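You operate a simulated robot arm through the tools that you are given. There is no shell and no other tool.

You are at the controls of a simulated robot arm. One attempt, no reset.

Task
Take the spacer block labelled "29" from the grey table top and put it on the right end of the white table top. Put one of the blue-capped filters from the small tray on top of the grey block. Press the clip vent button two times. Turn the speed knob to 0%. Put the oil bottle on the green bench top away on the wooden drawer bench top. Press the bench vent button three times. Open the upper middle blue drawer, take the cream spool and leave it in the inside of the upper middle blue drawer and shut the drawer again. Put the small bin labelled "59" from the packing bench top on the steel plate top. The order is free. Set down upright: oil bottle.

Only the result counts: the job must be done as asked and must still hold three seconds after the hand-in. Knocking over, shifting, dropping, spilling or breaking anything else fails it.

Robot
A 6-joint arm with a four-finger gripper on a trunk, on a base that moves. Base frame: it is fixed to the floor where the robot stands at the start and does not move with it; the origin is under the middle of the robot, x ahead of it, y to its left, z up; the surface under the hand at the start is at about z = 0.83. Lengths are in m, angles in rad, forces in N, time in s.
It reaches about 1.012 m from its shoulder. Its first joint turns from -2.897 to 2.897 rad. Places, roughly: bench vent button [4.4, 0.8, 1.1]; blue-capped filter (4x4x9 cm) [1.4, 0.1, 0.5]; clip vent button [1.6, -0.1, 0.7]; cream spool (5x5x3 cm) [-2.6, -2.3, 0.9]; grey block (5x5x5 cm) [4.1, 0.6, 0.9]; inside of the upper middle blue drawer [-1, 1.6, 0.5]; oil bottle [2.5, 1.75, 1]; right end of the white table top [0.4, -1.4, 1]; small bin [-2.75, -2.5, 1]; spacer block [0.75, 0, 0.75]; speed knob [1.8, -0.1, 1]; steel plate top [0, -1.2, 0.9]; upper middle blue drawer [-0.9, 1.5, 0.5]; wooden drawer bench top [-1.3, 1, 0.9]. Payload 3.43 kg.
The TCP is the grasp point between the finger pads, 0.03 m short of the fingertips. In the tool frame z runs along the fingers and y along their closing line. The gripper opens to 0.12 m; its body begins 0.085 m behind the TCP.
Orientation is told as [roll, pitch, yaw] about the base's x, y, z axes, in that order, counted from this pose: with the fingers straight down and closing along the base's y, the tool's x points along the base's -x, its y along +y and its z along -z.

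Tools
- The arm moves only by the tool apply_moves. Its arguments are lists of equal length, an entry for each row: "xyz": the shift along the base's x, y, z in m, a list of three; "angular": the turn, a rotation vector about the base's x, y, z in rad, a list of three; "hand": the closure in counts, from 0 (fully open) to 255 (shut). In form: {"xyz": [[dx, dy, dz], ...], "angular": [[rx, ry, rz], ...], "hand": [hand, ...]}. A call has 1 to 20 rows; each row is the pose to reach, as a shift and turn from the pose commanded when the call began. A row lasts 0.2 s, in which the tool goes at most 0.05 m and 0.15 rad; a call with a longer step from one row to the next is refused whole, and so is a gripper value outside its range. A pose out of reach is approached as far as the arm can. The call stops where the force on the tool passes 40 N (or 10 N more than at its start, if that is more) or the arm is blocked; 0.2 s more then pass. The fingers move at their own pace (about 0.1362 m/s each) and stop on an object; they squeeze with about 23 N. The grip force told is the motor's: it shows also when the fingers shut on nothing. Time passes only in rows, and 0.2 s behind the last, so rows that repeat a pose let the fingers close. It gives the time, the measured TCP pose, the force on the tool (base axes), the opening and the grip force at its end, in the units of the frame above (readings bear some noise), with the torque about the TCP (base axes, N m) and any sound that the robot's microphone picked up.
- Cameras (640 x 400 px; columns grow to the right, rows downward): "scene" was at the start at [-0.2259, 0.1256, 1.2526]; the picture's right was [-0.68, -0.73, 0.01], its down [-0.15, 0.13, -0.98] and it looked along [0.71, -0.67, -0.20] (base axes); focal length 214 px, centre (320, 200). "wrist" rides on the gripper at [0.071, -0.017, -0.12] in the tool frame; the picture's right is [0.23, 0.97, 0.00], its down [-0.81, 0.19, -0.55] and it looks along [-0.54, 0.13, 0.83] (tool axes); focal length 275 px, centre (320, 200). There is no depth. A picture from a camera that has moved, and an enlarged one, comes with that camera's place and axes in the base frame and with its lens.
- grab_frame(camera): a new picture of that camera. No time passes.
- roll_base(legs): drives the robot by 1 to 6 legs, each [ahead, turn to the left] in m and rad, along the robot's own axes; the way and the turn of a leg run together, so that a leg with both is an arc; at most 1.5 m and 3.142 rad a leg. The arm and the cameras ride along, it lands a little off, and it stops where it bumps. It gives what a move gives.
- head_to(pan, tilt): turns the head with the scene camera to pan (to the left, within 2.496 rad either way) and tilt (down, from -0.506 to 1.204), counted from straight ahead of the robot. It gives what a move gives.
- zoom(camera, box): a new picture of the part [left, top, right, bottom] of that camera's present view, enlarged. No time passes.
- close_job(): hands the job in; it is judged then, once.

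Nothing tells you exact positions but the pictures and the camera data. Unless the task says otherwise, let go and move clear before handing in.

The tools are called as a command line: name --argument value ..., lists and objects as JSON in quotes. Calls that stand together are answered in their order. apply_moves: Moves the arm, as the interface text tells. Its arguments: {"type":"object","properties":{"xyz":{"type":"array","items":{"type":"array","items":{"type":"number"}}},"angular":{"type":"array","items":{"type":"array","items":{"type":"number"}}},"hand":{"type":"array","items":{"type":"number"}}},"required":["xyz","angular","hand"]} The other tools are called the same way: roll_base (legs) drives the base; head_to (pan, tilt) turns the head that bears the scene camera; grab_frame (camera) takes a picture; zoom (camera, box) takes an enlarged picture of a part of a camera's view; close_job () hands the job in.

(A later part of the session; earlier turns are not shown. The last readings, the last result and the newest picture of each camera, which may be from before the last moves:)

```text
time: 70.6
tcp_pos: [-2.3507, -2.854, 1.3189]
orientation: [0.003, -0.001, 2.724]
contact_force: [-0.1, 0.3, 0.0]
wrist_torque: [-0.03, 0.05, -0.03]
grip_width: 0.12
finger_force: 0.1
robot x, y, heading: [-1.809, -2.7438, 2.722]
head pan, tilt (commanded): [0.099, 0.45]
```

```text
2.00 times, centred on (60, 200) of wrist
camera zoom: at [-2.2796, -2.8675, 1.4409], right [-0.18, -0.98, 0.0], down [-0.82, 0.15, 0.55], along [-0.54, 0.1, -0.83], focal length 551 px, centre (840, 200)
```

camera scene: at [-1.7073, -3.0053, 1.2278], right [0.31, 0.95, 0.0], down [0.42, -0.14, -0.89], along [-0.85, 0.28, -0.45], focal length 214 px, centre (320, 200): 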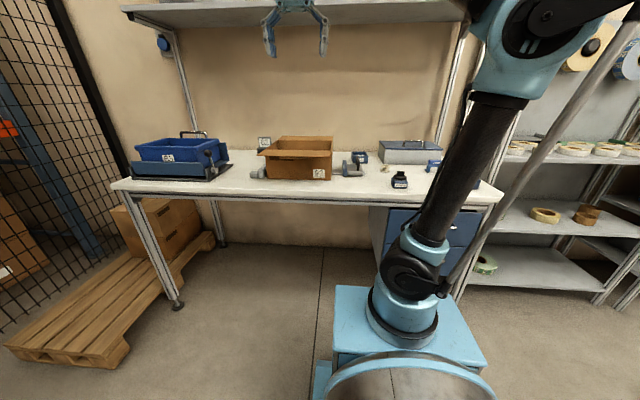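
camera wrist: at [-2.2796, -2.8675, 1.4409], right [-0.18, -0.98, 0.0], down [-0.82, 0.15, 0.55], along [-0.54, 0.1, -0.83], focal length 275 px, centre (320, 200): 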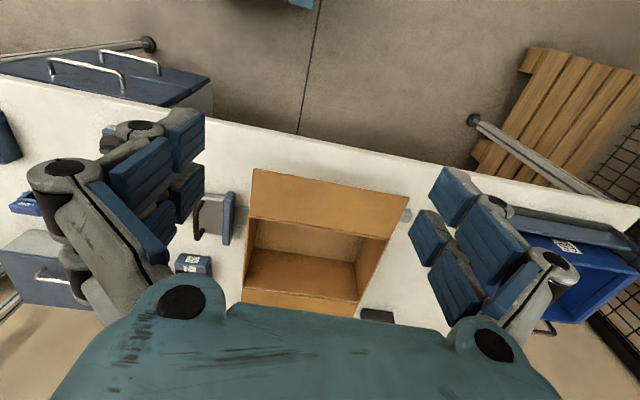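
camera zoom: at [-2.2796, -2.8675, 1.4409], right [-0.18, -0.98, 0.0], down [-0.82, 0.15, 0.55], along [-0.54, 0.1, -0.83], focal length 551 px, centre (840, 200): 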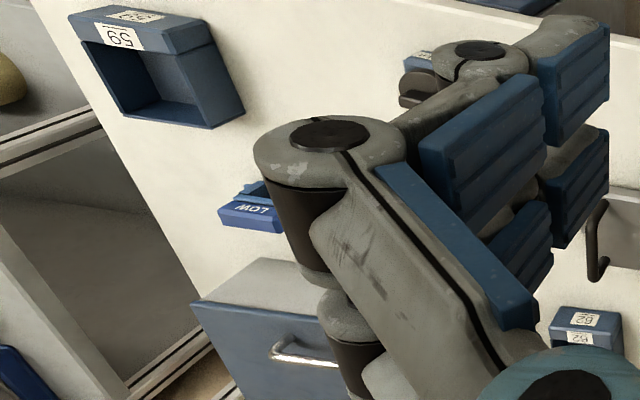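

Found it: the small bin labelled "59" is at the right end of the bench near (-2.35, -2.17). I move the hand over there for a closer look.

apply_moves --xyz '[[0.007, 0.045, -0.005], [0.014, 0.09, -0.01], [0.021, 0.135, -0.015], [0.028, 0.18, -0.02], [0.035, 0.225, -0.025], [0.042, 0.27, -0.03], [0.05, 0.315, -0.035], [0.055, 0.36, -0.04], [0.06, 0.405, -0.05], [0.065, 0.45, -0.06], [0.07, 0.495, -0.07], [0.075, 0.54, -0.08], [0.08, 0.585, -0.09], [0.08, 0.61, -0.1]]' --angular '[[0, 0, 0], [0, 0, 0], [0, 0, 0], [0, 0, 0], [0, 0, 0], [0, 0, 0], [0, 0, 0], [0, 0, 0], [0, 0, 0], [0, 0, 0], [0, 0, 0], [0, 0, 0], [0, 0, 0], [0, 0, 0]]' --hand '[0, 0, 0, 0, 0, 0, 0, 0, 0, 0, 0, 0, 0, 0]'

grab_frame --camera "wrist"

grab_frame --camera "scene"

```text
time: 73.6
tcp_pos: [-2.2716, -2.2449, 1.2188]
orientation: [0.0, -0.001, 2.726]
contact_force: [-0.1, -1.1, 0.5]
wrist_torque: [0.04, -0.01, 0.01]
grip_width: 0.1201
finger_force: 0.0
robot x, y, heading: [-1.8104, -2.7418, 2.726]
head pan, tilt (commanded): [0.099, 0.45]
```

```text
taken
camera wrist: at [-2.1993, -2.2587, 1.3415], right [-0.18, -0.98, 0.0], down [-0.82, 0.15, 0.55], along [-0.54, 0.1, -0.83], focal length 275 px, centre (320, 200)
```

wrist: 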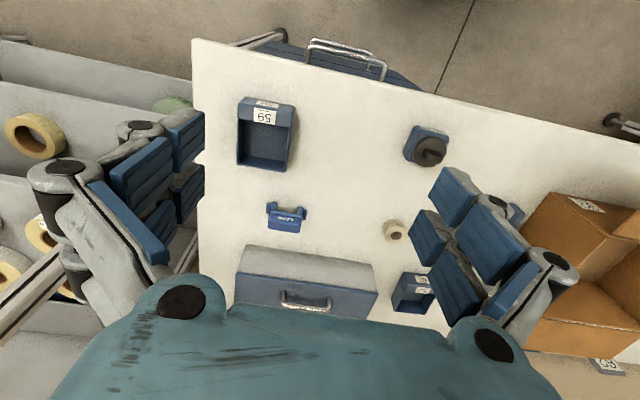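

```text
taken
camera scene: at [-1.7073, -3.0056, 1.2278], right [0.31, 0.95, 0.0], down [0.42, -0.14, -0.89], along [-0.85, 0.28, -0.45], focal length 214 px, centre (320, 200)
```

scene: 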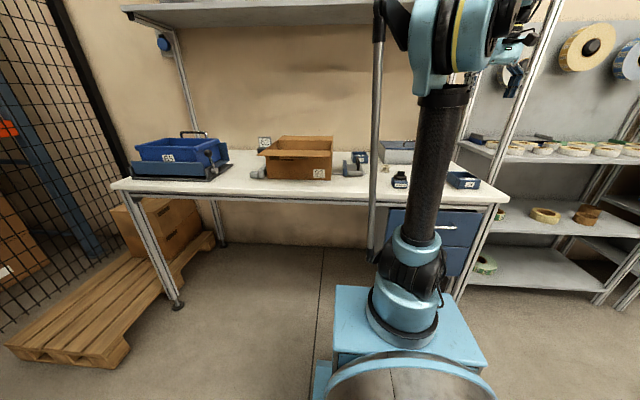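

Bin 59 sits near (-2.345, -2.137), about 8 cm wide and aligned with the gripper's closing line; the spool is near (-2.62, -2.35). I move above the bin to check alignment.

apply_moves --xyz '[[-0.015, 0.022, -0.04], [-0.03, 0.044, -0.08], [-0.045, 0.066, -0.12], [-0.06, 0.088, -0.15], [-0.073, 0.108, -0.18], [-0.073, 0.108, -0.219]]' --angular '[[0, 0, 0], [0, 0, 0], [0, 0, 0], [0, 0, 0], [0, 0, 0], [0, 0, 0]]' --hand '[0, 0, 0, 0, 0, 0]'

grab_frame --camera "wrist"

zoom --camera "scene" --box '[420, 130, 540, 220]'

```text
time: 75.0
tcp_pos: [-2.344, -2.1382, 0.9991]
orientation: [-0.001, 0.0, 2.723]
contact_force: [-0.8, -0.2, -0.1]
wrist_torque: [0.01, 0.01, 0.01]
grip_width: 0.1199
finger_force: 0.1
robot x, y, heading: [-1.81, -2.7399, 2.73]
head pan, tilt (commanded): [0.099, 0.45]
```

```text
taken
camera wrist: at [-2.273, -2.1512, 1.1206], right [-0.18, -0.98, 0.0], down [-0.82, 0.15, 0.55], along [-0.54, 0.1, -0.83], focal length 275 px, centre (320, 200)
```

wrist: 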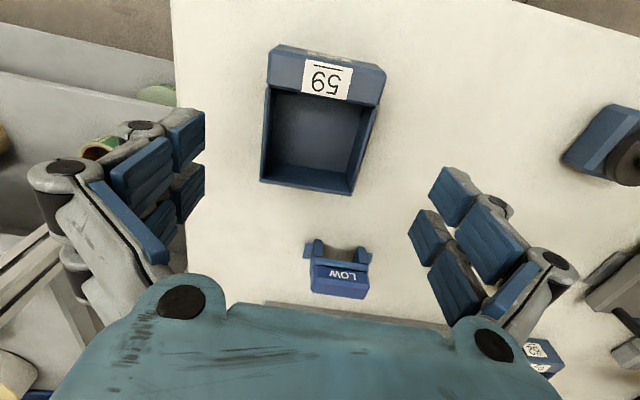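

```text
4.44 times, centred on (480, 175) of scene
camera zoom: at [-1.7074, -3.0055, 1.2278], right [0.31, 0.95, 0.0], down [0.42, -0.14, -0.89], along [-0.85, 0.28, -0.45], focal length 953 px, centre (-391, 311)
```

zoom: 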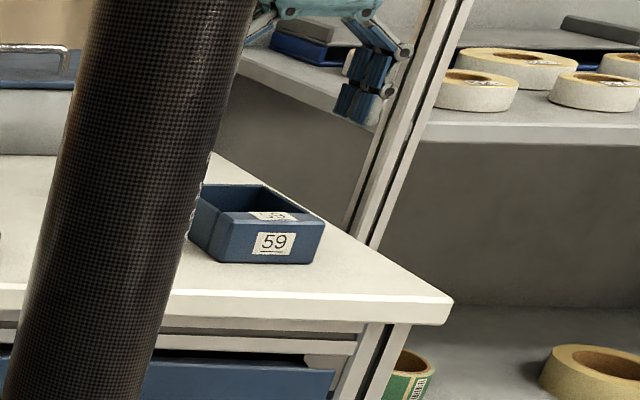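

The bin is centred; its width axis is rotated about 5° from the tool. I correct and descend.

apply_moves --xyz '[[-0.004, 0.003, -0.03], [-0.004, 0.003, -0.06], [-0.004, 0.003, -0.09], [-0.004, 0.003, -0.105]]' --angular '[[0, 0, 0.04], [0, 0, 0.08], [0, 0, 0.08], [0, 0, 0.08]]' --hand '[0, 0, 0, 0]'

grab_frame --camera "wrist"

zoom --camera "scene" --box '[420, 130, 540, 220]'

```text
time: 76.0
tcp_pos: [-2.3484, -2.1355, 0.8922]
orientation: [0.0, 0.0, 2.803]
contact_force: [0.3, -0.3, -0.4]
wrist_torque: [0.03, 0.03, -0.01]
grip_width: 0.1198
finger_force: 0.1
robot x, y, heading: [-1.8121, -2.7424, 2.721]
head pan, tilt (commanded): [0.099, 0.45]
```

```text
taken
camera wrist: at [-2.276, -2.143, 1.0158], right [-0.11, -0.99, 0.0], down [-0.83, 0.09, 0.55], along [-0.55, 0.06, -0.83], focal length 275 px, centre (320, 200)
```

wrist: 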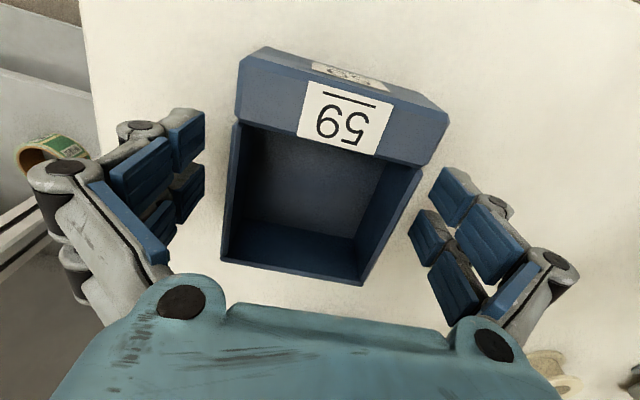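

```text
4.44 times, centred on (480, 175) of scene
camera zoom: at [-1.7075, -3.0054, 1.2278], right [0.31, 0.95, 0.0], down [0.42, -0.14, -0.89], along [-0.85, 0.28, -0.45], focal length 953 px, centre (-391, 311)
```

zoom: 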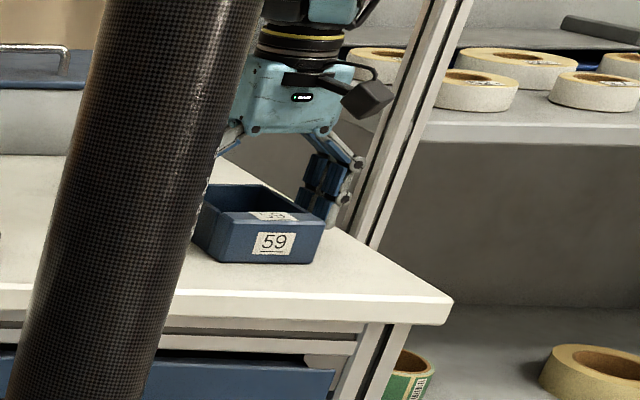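

The bin is between the fingers, rim at about z 0.90. I close.

apply_moves --xyz '[[0, 0, -0.003], [0, 0, -0.003], [0, 0, -0.003], [0, 0, -0.003]]' --angular '[[0, 0, 0], [0, 0, 0], [0, 0, 0], [0, 0, 0]]' --hand '[60, 150, 255, 255]'

grab_frame --camera "wrist"

```text
time: 77.0
tcp_pos: [-2.3468, -2.1351, 0.8897]
orientation: [-0.001, 0.001, 2.803]
contact_force: [-1.1, 0.9, 2.9]
wrist_torque: [-0.01, -0.03, 0.05]
grip_width: 0.0869
finger_force: 23.0
robot x, y, heading: [-1.8127, -2.741, 2.716]
head pan, tilt (commanded): [0.099, 0.45]
```

```text
taken
camera wrist: at [-2.2757, -2.1428, 1.0132], right [-0.11, -0.99, 0.0], down [-0.83, 0.09, 0.55], along [-0.55, 0.06, -0.83], focal length 275 px, centre (320, 200)
```

wrist: 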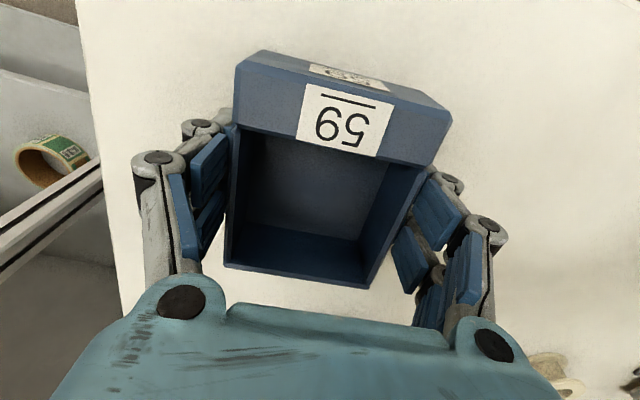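

Bin gripped at 87 mm. I lift it and retract in front of the robot.

apply_moves --xyz '[[0, 0, 0.03], [0, 0, 0.07], [0, 0, 0.11], [0, 0, 0.15], [0.01, -0.03, 0.18], [0.02, -0.06, 0.21], [0.03, -0.1, 0.24], [0.04, -0.14, 0.27], [0.05, -0.18, 0.3], [0.06, -0.22, 0.33], [0.07, -0.26, 0.35], [0.08, -0.3, 0.36], [0.09, -0.34, 0.37], [0.1, -0.38, 0.37], [0.11, -0.41, 0.37]]' --angular '[[0, 0, 0], [0, 0, 0], [0, 0, 0], [0, 0, 0], [0, 0, -0.02], [0, 0, -0.04], [0, 0, -0.06], [0, 0, -0.08], [0, 0, -0.08], [0, 0, -0.08], [0, 0, -0.08], [0, 0, -0.08], [0, 0, -0.08], [0, 0, -0.08], [0, 0, -0.08]]' --hand '[255, 255, 255, 255, 255, 255, 255, 255, 255, 255, 255, 255, 255, 255, 255]'

grab_frame --camera "wrist"

```text
refused: row 7 steps farther than a row can; nothing moved
```

```text
taken
camera wrist: at [-2.2757, -2.1428, 1.0132], right [-0.11, -0.99, 0.0], down [-0.83, 0.09, 0.55], along [-0.55, 0.06, -0.83], focal length 275 px, centre (320, 200)
```

wrist: 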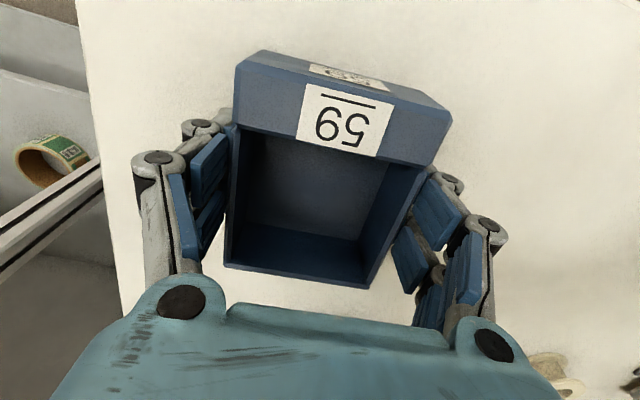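

A step was slightly too long; I resend with shorter steps.

apply_moves --xyz '[[0, 0, 0.03], [0, 0, 0.07], [0, 0, 0.11], [0, 0, 0.15], [0.005, -0.02, 0.18], [0.012, -0.05, 0.21], [0.02, -0.08, 0.24], [0.03, -0.11, 0.27], [0.04, -0.14, 0.3], [0.05, -0.17, 0.32], [0.06, -0.21, 0.34], [0.07, -0.25, 0.35], [0.08, -0.29, 0.36], [0.09, -0.33, 0.37], [0.1, -0.37, 0.37], [0.11, -0.41, 0.37]]' --angular '[[0, 0, 0], [0, 0, 0], [0, 0, 0], [0, 0, 0], [0, 0, -0.02], [0, 0, -0.04], [0, 0, -0.06], [0, 0, -0.08], [0, 0, -0.08], [0, 0, -0.08], [0, 0, -0.08], [0, 0, -0.08], [0, 0, -0.08], [0, 0, -0.08], [0, 0, -0.08], [0, 0, -0.08]]' --hand '[255, 255, 255, 255, 255, 255, 255, 255, 255, 255, 255, 255, 255, 255, 255, 255]'

grab_frame --camera "wrist"

```text
time: 80.4
tcp_pos: [-2.2385, -2.5445, 1.2651]
orientation: [0.0, 0.001, 2.721]
contact_force: [-0.4, -0.1, -4.2]
wrist_torque: [-0.02, 0.0, 0.0]
grip_width: 0.0867
finger_force: 22.9
robot x, y, heading: [-1.8132, -2.7428, 2.724]
head pan, tilt (commanded): [0.099, 0.45]
```

```text
taken
camera wrist: at [-2.1675, -2.5581, 1.3866], right [-0.18, -0.98, 0.0], down [-0.82, 0.15, 0.55], along [-0.54, 0.1, -0.83], focal length 275 px, centre (320, 200)
```

wrist: 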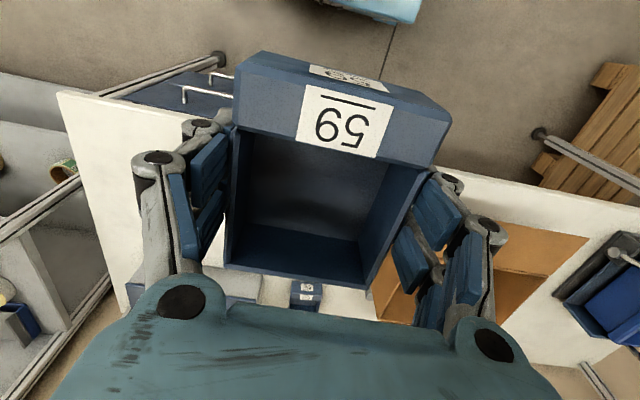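

I now carry the bin to the steel plate, via a route that keeps clear of the cart handle and the bench corner.

roll_base --legs '[[0.0, -1.514], [1.165, 0.0], [0.0, -0.42], [1.04, 0.0], [0.0, -1.19]]'

head_to --pan 0.0 --tilt 0.5

grab_frame --camera "scene"

grab_frame --camera "wrist"

```text
time: 100.2
tcp_pos: [-0.2871, -1.0897, 1.2634]
orientation: [0.0, 0.0, -0.385]
contact_force: [-0.8, 1.1, -3.3]
wrist_torque: [-0.02, -0.02, 0.03]
grip_width: 0.0869
finger_force: 22.9
robot x, y, heading: [-0.7189, -0.9024, -0.385]
head pan, tilt (commanded): [0.099, 0.45]
```

```text
time: 100.9
tcp_pos: [-0.3008, -1.0833, 1.2694]
orientation: [0.0, -0.011, -0.383]
contact_force: [-0.4, -0.5, -3.0]
wrist_torque: [-0.02, -0.09, -0.01]
grip_width: 0.0869
finger_force: 22.9
robot x, y, heading: [-0.7176, -0.8969, -0.384]
head pan, tilt (commanded): [0.0, 0.499]
```

```text
taken
camera scene: at [-0.8359, -0.6488, 1.2234], right [-0.37, -0.93, 0.0], down [-0.45, 0.18, -0.87], along [0.81, -0.33, -0.49], focal length 214 px, centre (320, 200)
```

scene: 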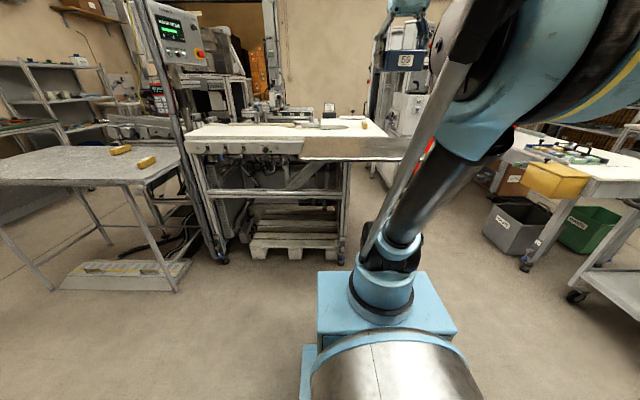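

```text
taken
camera wrist: at [-0.3761, -1.0719, 1.3912], right [0.15, 0.99, 0.0], down [0.82, -0.12, 0.56], along [0.56, -0.09, -0.83], focal length 275 px, centre (320, 200)
```

wrist: 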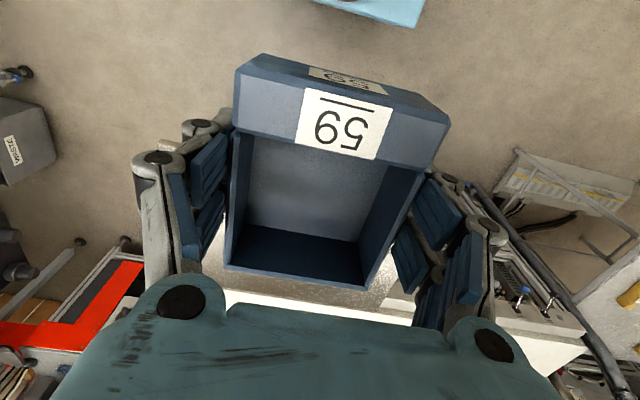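

The steel plate is straight ahead. I extend the bin over it.

apply_moves --xyz '[[0.04, -0.014, 0], [0.08, -0.028, 0], [0.12, -0.042, 0], [0.16, -0.056, -0.01], [0.2, -0.07, -0.02], [0.24, -0.084, -0.03], [0.28, -0.098, -0.04], [0.31, -0.11, -0.06], [0.33, -0.117, -0.09], [0.33, -0.117, -0.12]]' --angular '[[0.004, 0.01, 0], [0.004, 0.01, 0], [0.004, 0.01, 0], [0.004, 0.01, 0], [0.004, 0.01, 0], [0.004, 0.01, 0], [0.004, 0.01, 0], [0.004, 0.01, 0], [0.004, 0.01, 0], [0.004, 0.01, 0]]' --hand '[255, 255, 255, 255, 255, 255, 255, 255, 255, 255]'

grab_frame --camera "wrist"

zoom --camera "scene" --box '[260, 80, 460, 200]'

```text
time: 103.1
tcp_pos: [0.0292, -1.2012, 1.1487]
orientation: [0.0, -0.002, -0.385]
contact_force: [-0.2, 0.0, -2.2]
wrist_torque: [-0.03, -0.07, 0.0]
grip_width: 0.0868
finger_force: 23.2
robot x, y, heading: [-0.7202, -0.9008, -0.381]
head pan, tilt (commanded): [0.0, 0.499]
```

```text
taken
camera wrist: at [-0.0437, -1.1895, 1.2718], right [0.15, 0.99, 0.0], down [0.82, -0.13, 0.55], along [0.55, -0.08, -0.83], focal length 275 px, centre (320, 200)
```

wrist: 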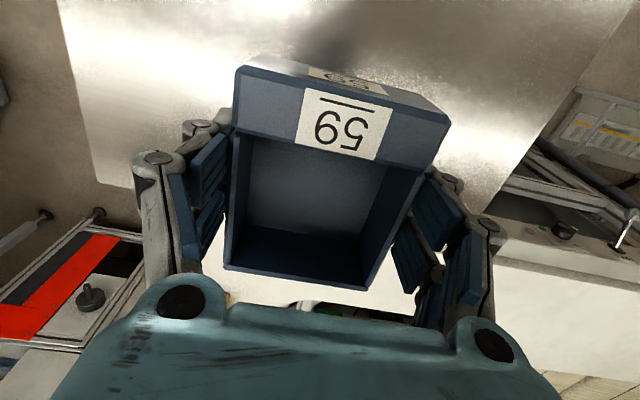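

```text
3.20 times, centred on (360, 140) of scene
camera zoom: at [-0.8358, -0.6489, 1.2234], right [-0.37, -0.93, 0.0], down [-0.45, 0.18, -0.87], along [0.81, -0.33, -0.49], focal length 686 px, centre (192, 392)
```

zoom: 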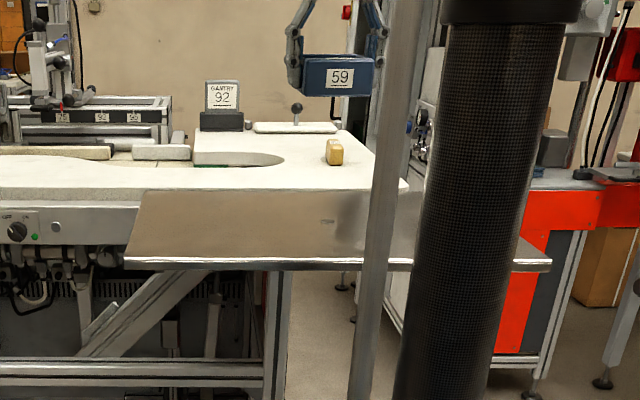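

The hand is centred over the plate (centre about (0.035, -1.2), top about z 0.93). I descend toward contact.

apply_moves --xyz '[[0, 0, -0.04], [0, 0, -0.08], [0, 0, -0.12], [0, 0, -0.145]]' --angular '[[0, 0, 0], [0, 0, 0], [0, 0, 0], [0, 0, 0]]' --hand '[255, 255, 255, 255]'

zoom --camera "scene" --box '[260, 80, 460, 200]'

```text
time: 104.1
tcp_pos: [0.0298, -1.2013, 1.003]
orientation: [0.002, -0.002, -0.383]
contact_force: [-0.6, -0.1, -3.2]
wrist_torque: [0.0, -0.07, 0.0]
grip_width: 0.0869
finger_force: 23.5
robot x, y, heading: [-0.7174, -0.8964, -0.381]
head pan, tilt (commanded): [0.0, 0.499]
```

```text
3.20 times, centred on (360, 140) of scene
camera zoom: at [-0.8358, -0.6489, 1.2234], right [-0.37, -0.93, 0.0], down [-0.45, 0.18, -0.87], along [0.81, -0.33, -0.49], focal length 686 px, centre (192, 392)
```

zoom: 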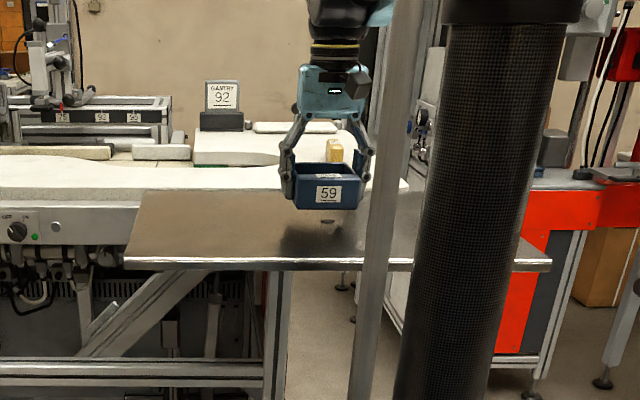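

apply_moves --xyz '[[0, 0, -0.006], [0, 0, -0.012], [0, 0, -0.017], [0, 0, -0.022]]' --angular '[[0, 0, 0], [0, 0, 0], [0, 0, 0], [0, 0, 0]]' --hand '[255, 255, 255, 255]'

zoom --camera "scene" --box '[310, 110, 410, 170]'

```text
time: 105.1
tcp_pos: [0.0287, -1.2011, 0.9816]
orientation: [-0.001, -0.002, -0.385]
contact_force: [-0.1, 0.5, -2.9]
wrist_torque: [0.0, -0.06, -0.03]
grip_width: 0.0867
finger_force: 22.7
robot x, y, heading: [-0.7167, -0.902, -0.387]
head pan, tilt (commanded): [0.0, 0.499]
```

```text
6.40 times, centred on (360, 140) of scene
camera zoom: at [-0.8358, -0.6489, 1.2234], right [-0.37, -0.93, 0.0], down [-0.45, 0.18, -0.87], along [0.81, -0.33, -0.49], focal length 1373 px, centre (64, 584)
```

zoom: 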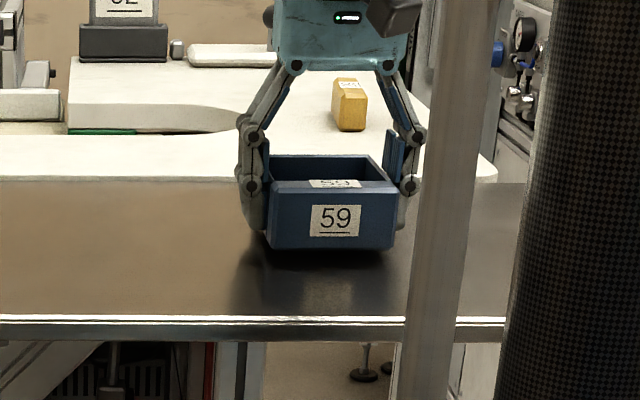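

apply_moves --xyz '[[0, 0, -0.003], [0, 0, -0.006], [0, 0, -0.009]]' --angular '[[0, 0, 0], [0, 0, 0], [0, 0, 0]]' --hand '[255, 255, 255]'

zoom --camera "scene" --box '[310, 110, 410, 170]'

```text
time: 105.9
tcp_pos: [0.0276, -1.2008, 0.9721]
orientation: [-0.001, -0.002, -0.383]
contact_force: [1.3, 1.2, 14.1]
wrist_torque: [0.01, -0.02, -0.05]
grip_width: 0.087
finger_force: 23.0
robot x, y, heading: [-0.7161, -0.9001, -0.386]
head pan, tilt (commanded): [0.0, 0.499]
```

```text
6.40 times, centred on (360, 140) of scene
camera zoom: at [-0.8363, -0.6487, 1.2233], right [-0.37, -0.93, 0.0], down [-0.45, 0.18, -0.87], along [0.81, -0.33, -0.49], focal length 1373 px, centre (64, 584)
```

zoom: 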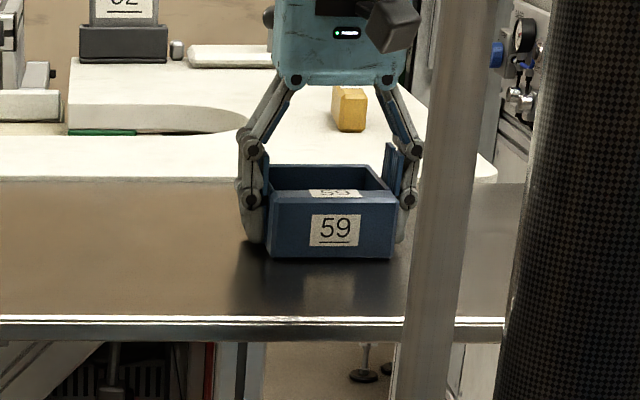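

The bin rests on the plate. I release and rise.

apply_moves --xyz '[[0, 0, 0.001], [0, 0, 0.001], [0, 0, 0.001], [0, 0, 0.001], [0, 0, 0.03], [0, 0, 0.07], [0, 0, 0.11], [0, 0, 0.15], [0, 0, 0.2], [-0.03, 0.012, 0.23], [-0.07, 0.028, 0.25], [-0.11, 0.044, 0.26], [-0.15, 0.06, 0.27], [-0.19, 0.076, 0.28], [-0.23, 0.092, 0.28], [-0.27, 0.108, 0.28], [-0.31, 0.124, 0.28]]' --angular '[[0, 0, 0], [0, 0, 0], [0, 0, 0], [0, 0, 0], [0, 0, 0], [0, 0, 0], [0, 0, 0], [0, 0, 0], [0, 0, 0], [0, 0, 0], [0, 0, 0], [0, 0, 0], [0, 0, 0], [0, 0, 0], [0, 0, 0], [0, 0, 0], [0, 0, 0]]' --hand '[240, 150, 60, 0, 0, 0, 0, 0, 0, 0, 0, 0, 0, 0, 0, 0, 0]'

grab_frame --camera "wrist"

zoom --camera "scene" --box '[260, 80, 460, 200]'

```text
time: 109.5
tcp_pos: [-0.2838, -1.0769, 1.2538]
orientation: [-0.001, -0.002, -0.384]
contact_force: [0.6, -0.6, -0.7]
wrist_torque: [0.03, 0.1, 0.02]
grip_width: 0.12
finger_force: 0.1
robot x, y, heading: [-0.7183, -0.9016, -0.387]
head pan, tilt (commanded): [0.0, 0.499]
```

```text
taken
camera wrist: at [-0.3568, -1.0664, 1.3772], right [0.15, 0.99, 0.0], down [0.82, -0.13, 0.55], along [0.55, -0.08, -0.83], focal length 275 px, centre (320, 200)
```

wrist: 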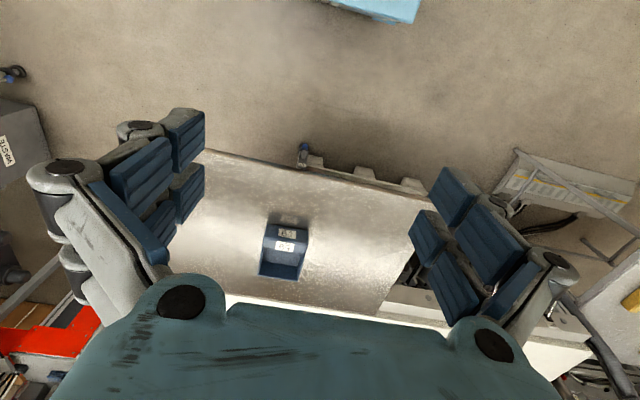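

```text
3.20 times, centred on (360, 140) of scene
camera zoom: at [-0.8355, -0.649, 1.2234], right [-0.37, -0.93, 0.0], down [-0.45, 0.18, -0.87], along [0.81, -0.33, -0.49], focal length 686 px, centre (192, 392)
```

zoom: 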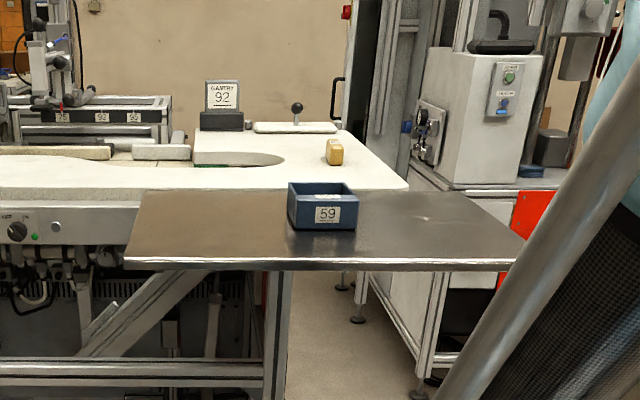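

Bin 59 stands on the plate. Next I drive to the blue drawers on the wooden bench to open the second-from-top one.

roll_base --legs '[[0.0, 1.585], [1.1, 0.0], [0.95, 0.0], [0.0, 1.46]]'

head_to --pan 0.15 --tilt 0.6

grab_frame --camera "scene"

grab_frame --camera "wrist"

```text
time: 128.2
tcp_pos: [-0.3928, 1.2401, 1.2547]
orientation: [0.0, -0.002, 2.652]
contact_force: [0.3, 0.4, 0.2]
wrist_torque: [-0.03, 0.0, 0.01]
grip_width: 0.1202
finger_force: 0.0
robot x, y, heading: [0.0233, 1.0255, 2.652]
head pan, tilt (commanded): [0.0, 0.499]
```

```text
time: 128.9
tcp_pos: [-0.3794, 1.2351, 1.2606]
orientation: [0.001, -0.014, 2.652]
contact_force: [0.1, 0.0, -0.3]
wrist_torque: [0.02, 0.03, -0.02]
grip_width: 0.1199
finger_force: 0.1
robot x, y, heading: [0.023, 1.0246, 2.655]
head pan, tilt (commanded): [0.15, 0.6]
```

```text
taken
camera scene: at [0.1111, 0.7494, 1.2143], right [0.33, 0.94, 0.0], down [0.54, -0.19, -0.82], along [-0.77, 0.27, -0.58], focal length 214 px, centre (320, 200)
```

scene: 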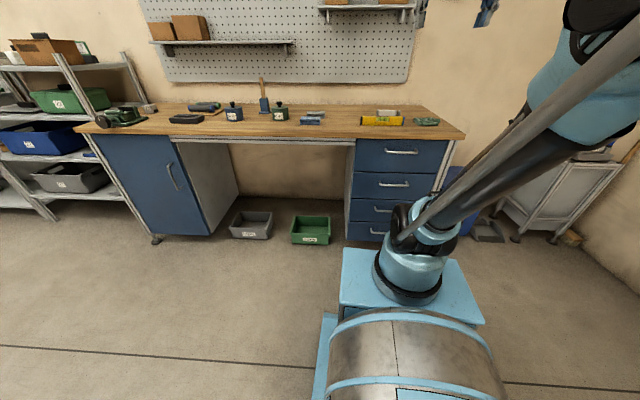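

```text
taken
camera wrist: at [-0.3076, 1.2143, 1.3818], right [-0.25, -0.97, 0.0], down [-0.8, 0.21, 0.56], along [-0.54, 0.15, -0.83], focal length 275 px, centre (320, 200)
```

wrist: 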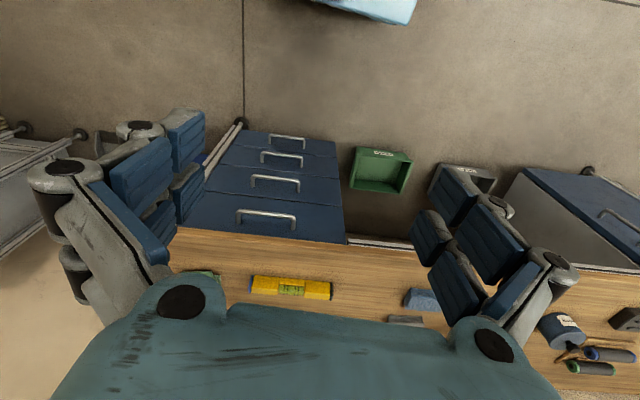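

The second drawer's handle is a horizontal bar at about (-0.709, 1.475, 0.606), bench front normal (0.887, -0.463). I back up a bit, then turn the hand so the fingers point forward and close vertically around the bar.

roll_base --legs '[[-0.25, 0.0]]'

apply_moves --xyz '[[-0.02, 0.01, -0.02], [-0.045, 0.022, -0.04], [-0.07, 0.036, -0.06], [-0.1, 0.05, -0.08], [-0.13, 0.066, -0.1], [-0.16, 0.083, -0.12], [-0.19, 0.1, -0.15], [-0.22, 0.115, -0.18], [-0.24, 0.126, -0.21], [-0.26, 0.137, -0.24], [-0.28, 0.147, -0.27]]' --angular '[[0, 0, -0.143], [0, 0, -0.286], [0, 0, -0.428], [0, 0, -0.571], [0, 0, -0.714], [0, 0, -0.857], [0, 0, -1.0], [0, 0, -1.142], [0, 0, -1.285], [0, 0, -1.428], [0, 0, -1.571]]' --hand '[0, 0, 0, 0, 0, 0, 0, 0, 0, 0, 0]'

grab_frame --camera "scene"

grab_frame --camera "wrist"

```text
time: 130.8
tcp_pos: [-0.1549, 1.1167, 1.2605]
orientation: [0.0, -0.014, 2.646]
contact_force: [-0.2, -1.0, 0.3]
wrist_torque: [0.0, 0.03, 0.02]
grip_width: 0.1198
finger_force: 0.0
robot x, y, heading: [0.2456, 0.9094, 2.639]
head pan, tilt (commanded): [0.15, 0.6]
```

```text
time: 133.2
tcp_pos: [-0.4218, 1.2585, 0.9938]
orientation: [0.0, -0.028, 1.074]
contact_force: [0.5, 0.1, 0.6]
wrist_torque: [0.05, 0.04, 0.02]
grip_width: 0.1198
finger_force: 0.0
robot x, y, heading: [0.246, 0.9092, 2.648]
head pan, tilt (commanded): [0.15, 0.6]
```

```text
taken
camera scene: at [0.3325, 0.6299, 1.2142], right [0.34, 0.94, 0.0], down [0.54, -0.2, -0.82], along [-0.77, 0.27, -0.58], focal length 214 px, centre (320, 200)
```

scene: 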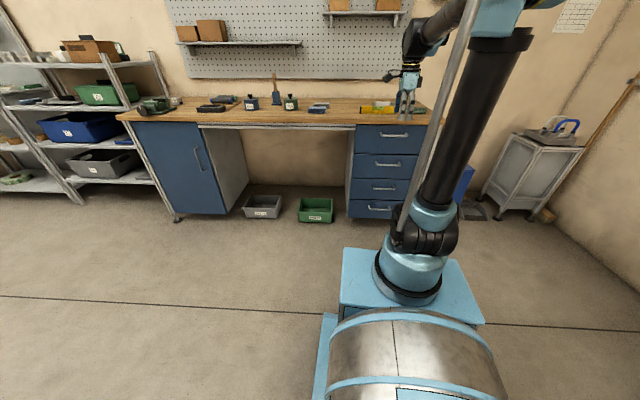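

```text
taken
camera wrist: at [-0.4428, 1.184, 1.1157], right [-0.97, 0.26, -0.01], down [0.21, 0.79, 0.57], along [0.16, 0.55, -0.82], focal length 275 px, centre (320, 200)
```

wrist: 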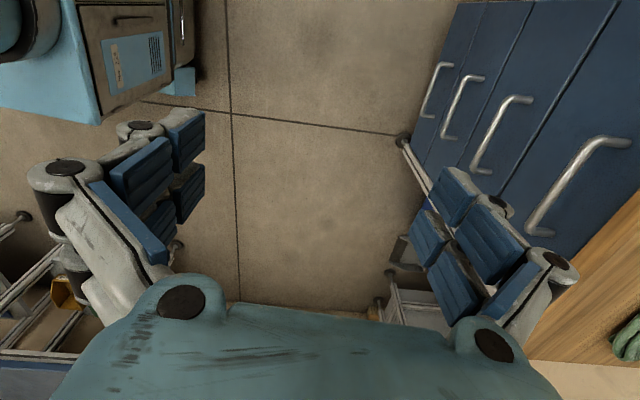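

The hand is now yawed so the closing line runs toward the drawer. I pitch the fingers forward and lower toward the handle height.

apply_moves --xyz '[[0, 0, -0.02], [0, 0, -0.04], [0, 0, -0.06], [-0.005, 0.005, -0.08], [-0.01, 0.01, -0.1], [-0.015, 0.015, -0.12], [-0.02, 0.02, -0.14], [-0.025, 0.025, -0.16], [-0.03, 0.03, -0.18], [-0.035, 0.035, -0.2]]' --angular '[[0.066, 0.124, 0], [0.132, 0.247, 0], [0.197, 0.371, 0], [0.263, 0.494, 0], [0.329, 0.618, 0], [0.395, 0.742, 0], [0.461, 0.865, 0], [0.526, 0.989, 0], [0.592, 1.113, 0], [0.658, 1.236, 0]]' --hand '[0, 0, 0, 0, 0, 0, 0, 0, 0, 0]'

grab_frame --camera "scene"

grab_frame --camera "wrist"

```text
time: 135.3
tcp_pos: [-0.4664, 1.2965, 0.8279]
orientation: [1.399, 0.0, 1.054]
contact_force: [-0.6, -0.7, 0.8]
wrist_torque: [0.01, -0.02, 0.05]
grip_width: 0.1202
finger_force: 0.1
out of reach, approached as far as the arm can: row 10
robot x, y, heading: [0.2445, 0.9083, 2.645]
head pan, tilt (commanded): [0.15, 0.6]
```

```text
taken
camera scene: at [0.3323, 0.63, 1.2143], right [0.34, 0.94, 0.0], down [0.54, -0.2, -0.82], along [-0.77, 0.27, -0.58], focal length 214 px, centre (320, 200)
```

scene: 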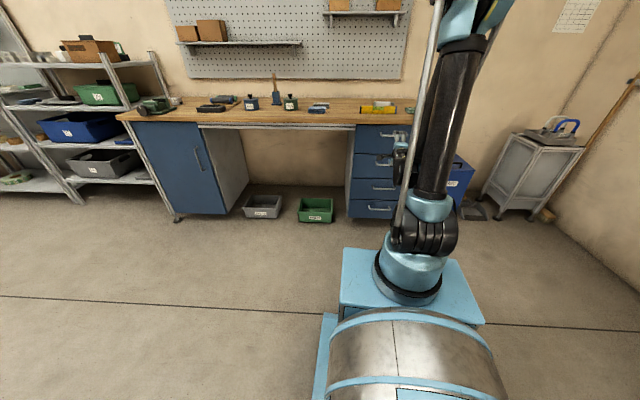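

```text
taken
camera wrist: at [-0.3957, 1.175, 0.8344], right [-0.26, -0.12, 0.96], down [0.85, 0.45, 0.28], along [-0.47, 0.88, -0.02], focal length 275 px, centre (320, 200)
```

wrist: 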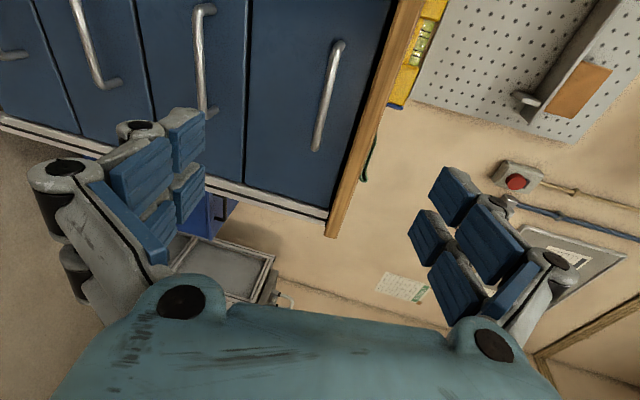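

The reach was limited close in, so I move outward toward the drawer first and then down.

apply_moves --xyz '[[-0.03, 0.02, 0.0], [-0.06, 0.045, 0.0], [-0.09, 0.07, -0.01], [-0.12, 0.095, -0.02], [-0.14, 0.115, -0.05], [-0.14, 0.12, -0.09], [-0.14, 0.12, -0.13], [-0.14, 0.12, -0.17]]' --angular '[[0, 0, 0], [0, 0, 0], [0, 0, 0], [0, 0, 0], [0, 0, 0], [0, 0, 0], [0, 0, 0], [0, 0, 0]]' --hand '[0, 0, 0, 0, 0, 0, 0, 0]'

grab_frame --camera "scene"

grab_frame --camera "wrist"

```text
time: 137.2
tcp_pos: [-0.6381, 1.4322, 0.7066]
orientation: [1.399, 0.001, 1.055]
contact_force: [-0.7, -0.1, 0.6]
wrist_torque: [-0.01, -0.05, 0.02]
grip_width: 0.12
finger_force: 0.0
out of reach, approached as far as the arm can: row 7, 8
robot x, y, heading: [0.2475, 0.9061, 2.649]
head pan, tilt (commanded): [0.15, 0.6]
```

```text
taken
camera scene: at [0.3322, 0.6301, 1.2143], right [0.34, 0.94, 0.0], down [0.54, -0.2, -0.82], along [-0.77, 0.27, -0.58], focal length 214 px, centre (320, 200)
```

scene: 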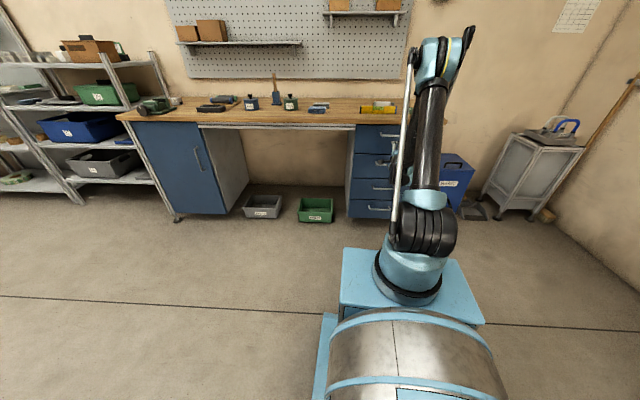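

```text
taken
camera wrist: at [-0.5683, 1.3116, 0.7129], right [-0.26, -0.12, 0.96], down [0.85, 0.45, 0.28], along [-0.47, 0.88, -0.02], focal length 275 px, centre (320, 200)
```

wrist: 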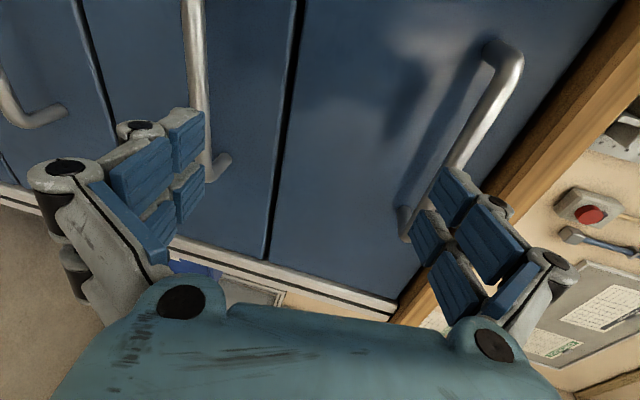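

The arm can't get low while folded close in, so I back the base up a little and test whether the handle height becomes reachable farther out.

roll_base --legs '[[-0.15, 0.0]]'

apply_moves --xyz '[[-0.02, 0.01, -0.01], [-0.04, 0.02, -0.02], [-0.05, 0.026, -0.04], [-0.05, 0.026, -0.06]]' --angular '[[0, 0, 0], [0, 0, 0], [0, 0, 0], [0, 0, 0]]' --hand '[0, 0, 0, 0]'

```text
time: 138.5
tcp_pos: [-0.5024, 1.3601, 0.7072]
orientation: [1.397, -0.001, 1.056]
contact_force: [-0.2, -0.7, 0.0]
wrist_torque: [-0.01, 0.02, 0.0]
grip_width: 0.12
finger_force: 0.1
robot x, y, heading: [0.3857, 0.836, 2.646]
head pan, tilt (commanded): [0.15, 0.6]
```

```text
time: 139.5
tcp_pos: [-0.5463, 1.384, 0.6598]
orientation: [1.409, 0.001, 1.053]
contact_force: [-0.2, -0.2, 0.5]
wrist_torque: [-0.02, 0.01, 0.03]
grip_width: 0.1202
finger_force: 0.0
robot x, y, heading: [0.3817, 0.8327, 2.646]
head pan, tilt (commanded): [0.15, 0.6]
```

apply_moves --xyz '[[-0.018, 0.009, -0.01], [-0.035, 0.018, -0.025], [-0.035, 0.018, -0.04], [-0.035, 0.018, -0.05]]' --angular '[[0, 0, 0], [0, 0, 0], [0, 0, 0], [0, 0, 0]]' --hand '[0, 0, 0, 0]'

grab_frame --camera "wrist"

grab_frame --camera "scene"

```text
time: 140.5
tcp_pos: [-0.5814, 1.4004, 0.6077]
orientation: [1.408, -0.001, 1.051]
contact_force: [0.1, -0.4, -0.1]
wrist_torque: [0.01, -0.02, -0.01]
grip_width: 0.12
finger_force: 0.0
robot x, y, heading: [0.3823, 0.8361, 2.647]
head pan, tilt (commanded): [0.15, 0.6]
```

```text
taken
camera wrist: at [-0.5115, 1.2777, 0.6129], right [-0.25, -0.12, 0.96], down [0.85, 0.45, 0.28], along [-0.47, 0.88, -0.01], focal length 275 px, centre (320, 200)
```

wrist: 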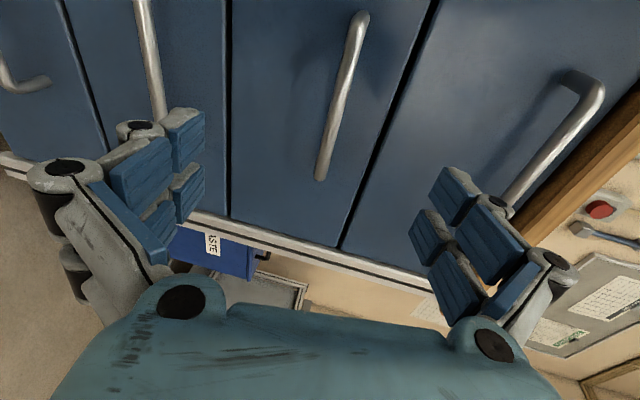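

```text
taken
camera scene: at [0.4672, 0.5574, 1.2143], right [0.34, 0.94, 0.0], down [0.54, -0.2, -0.82], along [-0.77, 0.27, -0.58], focal length 214 px, centre (320, 200)
```

scene: 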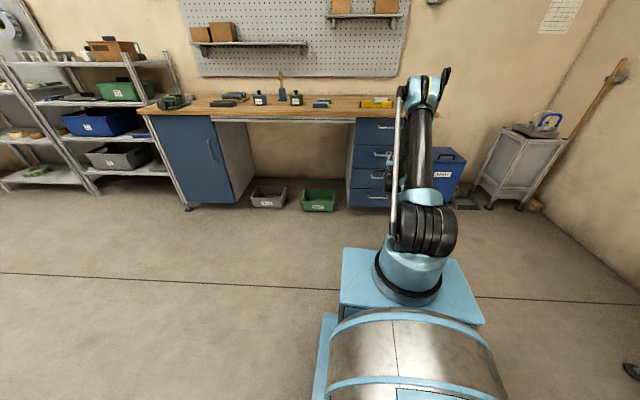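

The pose is reachable here: the bar is straight ahead, 0.14 m in front of the grasp point at the same height. I roll the base forward 0.13 m to bring the bar between the fingers.

roll_base --legs '[[0.13, 0.0]]'

grab_frame --camera "wrist"

```text
time: 141.8
tcp_pos: [-0.6985, 1.4637, 0.6083]
orientation: [1.409, -0.001, 1.052]
contact_force: [0.5, -0.1, -0.2]
wrist_torque: [-0.03, 0.01, 0.01]
grip_width: 0.1202
finger_force: 0.1
robot x, y, heading: [0.2654, 0.8991, 2.65]
head pan, tilt (commanded): [0.15, 0.6]
```

```text
taken
camera wrist: at [-0.629, 1.341, 0.6131], right [-0.25, -0.12, 0.96], down [0.85, 0.45, 0.28], along [-0.47, 0.88, -0.01], focal length 275 px, centre (320, 200)
```

wrist: 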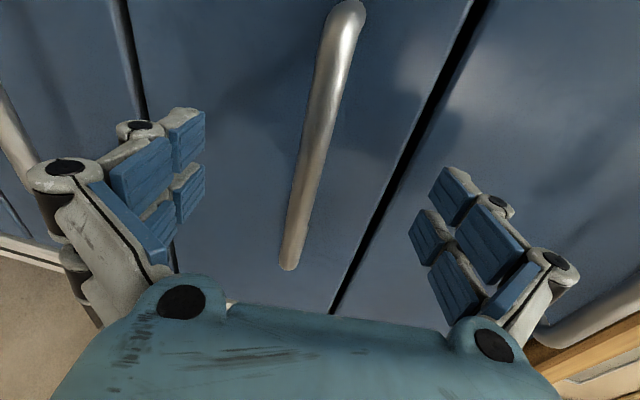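

The bar now lies between the finger pads. I close on it.

apply_moves --xyz '[[0, 0, -0.004], [0, 0, -0.004], [0, 0, -0.004], [0, 0, -0.004], [0, 0, -0.004], [0, 0, -0.004]]' --angular '[[0, 0, 0], [0, 0, 0], [0, 0, 0], [0, 0, 0], [0, 0, 0], [0, 0, 0]]' --hand '[0, 80, 160, 255, 255, 255]'

grab_frame --camera "wrist"

```text
time: 142.8
tcp_pos: [-0.6843, 1.457, 0.6277]
orientation: [1.421, 0.0, 1.053]
contact_force: [6.3, 13.3, -48.4]
wrist_torque: [0.95, -0.93, -0.35]
grip_width: 0.0633
finger_force: 22.6
robot x, y, heading: [0.2647, 0.8973, 2.65]
head pan, tilt (commanded): [0.15, 0.6]
stopped in row 4: the force on the tool passed its limit at 49 N (the readings are from after the stop); the commanded pose is now the measured one
```

```text
taken
camera wrist: at [-0.6143, 1.3339, 0.6298], right [-0.24, -0.13, 0.96], down [0.85, 0.45, 0.27], along [-0.47, 0.89, 0.0], focal length 275 px, centre (320, 200)
```

wrist: 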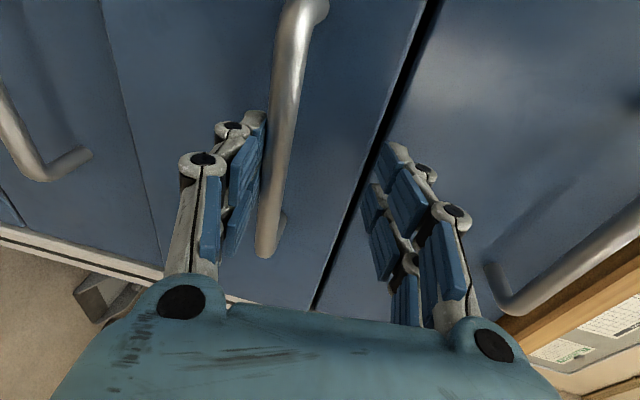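

Closing pushed the off-centre bar against the lower fingers. I open, tilt the hand slightly more downward, and recentre lower before closing again.

apply_moves --xyz '[[0, 0, 0], [0, 0, 0], [0, 0, -0.005], [-0.003, 0.0015, -0.01], [-0.005, 0.003, -0.015], [-0.008, 0.004, -0.02], [-0.01, 0.005, -0.025], [-0.01, 0.005, -0.025]]' --angular '[[0, 0, 0], [0, 0, 0], [-0.02, -0.037, 0], [-0.035, -0.066, 0], [-0.047, -0.088, 0], [-0.06, -0.11, 0], [-0.07, -0.13, 0], [-0.07, -0.13, 0]]' --hand '[0, 0, 0, 0, 0, 0, 0, 0]'

grab_frame --camera "wrist"

```text
time: 144.6
tcp_pos: [-0.6937, 1.4589, 0.6038]
orientation: [1.279, -0.003, 1.054]
contact_force: [0.8, -0.1, -0.5]
wrist_torque: [0.0, 0.06, 0.03]
grip_width: 0.1201
finger_force: 0.0
robot x, y, heading: [0.267, 0.9013, 2.649]
head pan, tilt (commanded): [0.15, 0.6]
```

```text
taken
camera wrist: at [-0.6256, 1.3375, 0.6242], right [-0.36, -0.07, 0.93], down [0.81, 0.47, 0.35], along [-0.46, 0.88, -0.12], focal length 275 px, centre (320, 200)
```

wrist: 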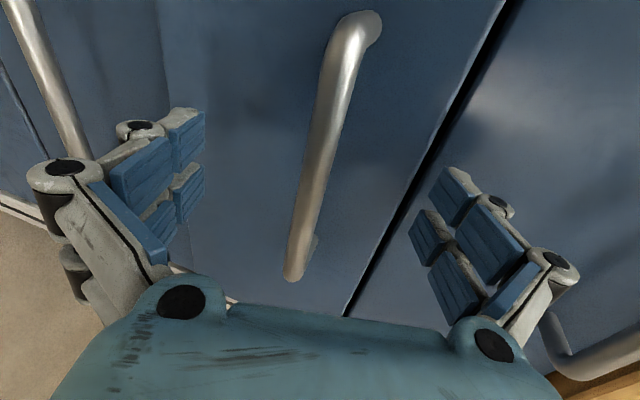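

apply_moves --xyz '[[-0.004, 0.002, -0.002], [-0.009, 0.0045, -0.004], [-0.009, 0.0045, -0.004]]' --angular '[[0, 0, 0], [0, 0, 0], [0, 0, 0]]' --hand '[0, 0, 100]'

grab_frame --camera "wrist"

```text
time: 145.4
tcp_pos: [-0.7026, 1.4636, 0.6042]
orientation: [1.284, -0.003, 1.054]
contact_force: [-1.9, -0.9, 38.6]
wrist_torque: [-0.08, 1.36, -0.14]
grip_width: 0.1084
finger_force: 23.1
robot x, y, heading: [0.2646, 0.8977, 2.647]
head pan, tilt (commanded): [0.15, 0.6]
```

```text
taken
camera wrist: at [-0.6344, 1.3424, 0.6227], right [-0.35, -0.07, 0.93], down [0.81, 0.47, 0.34], along [-0.46, 0.88, -0.11], focal length 275 px, centre (320, 200)
```

wrist: 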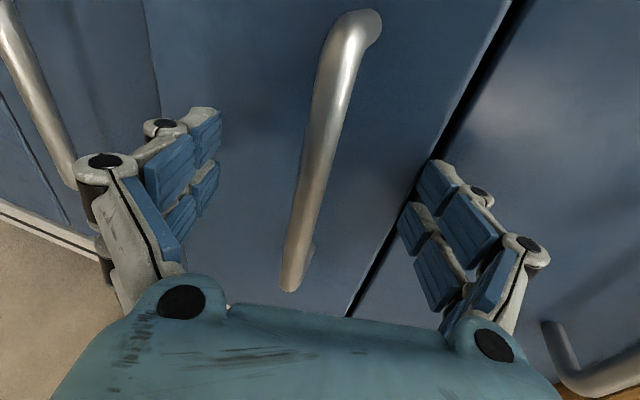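

apply_moves --xyz '[[0, 0, 0.003]]' --angular '[[0, 0, 0]]' --hand '[0]'

zoom --camera "wrist" --box '[60, 60, 260, 300]'

```text
time: 145.8
tcp_pos: [-0.7036, 1.4642, 0.6025]
orientation: [1.28, -0.004, 1.056]
contact_force: [-0.5, 0.2, -0.1]
wrist_torque: [-0.01, -0.01, -0.01]
grip_width: 0.1202
finger_force: 0.0
robot x, y, heading: [0.2638, 0.899, 2.647]
head pan, tilt (commanded): [0.15, 0.6]
```

```text
1.67 times, centred on (160, 180) of wrist
camera zoom: at [-0.6345, 1.3426, 0.6226], right [-0.36, -0.07, 0.93], down [0.81, 0.47, 0.35], along [-0.46, 0.88, -0.12], focal length 459 px, centre (587, 233)
```

zoom: 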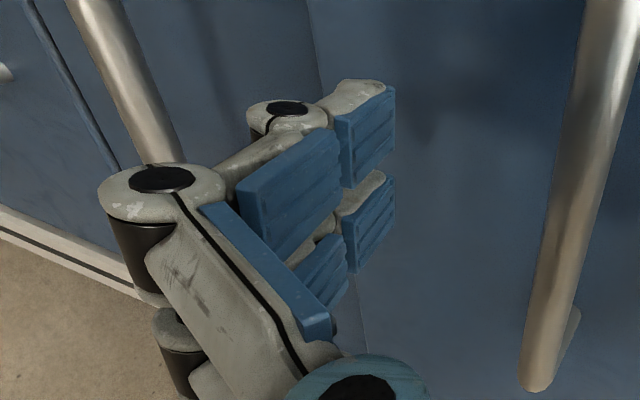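

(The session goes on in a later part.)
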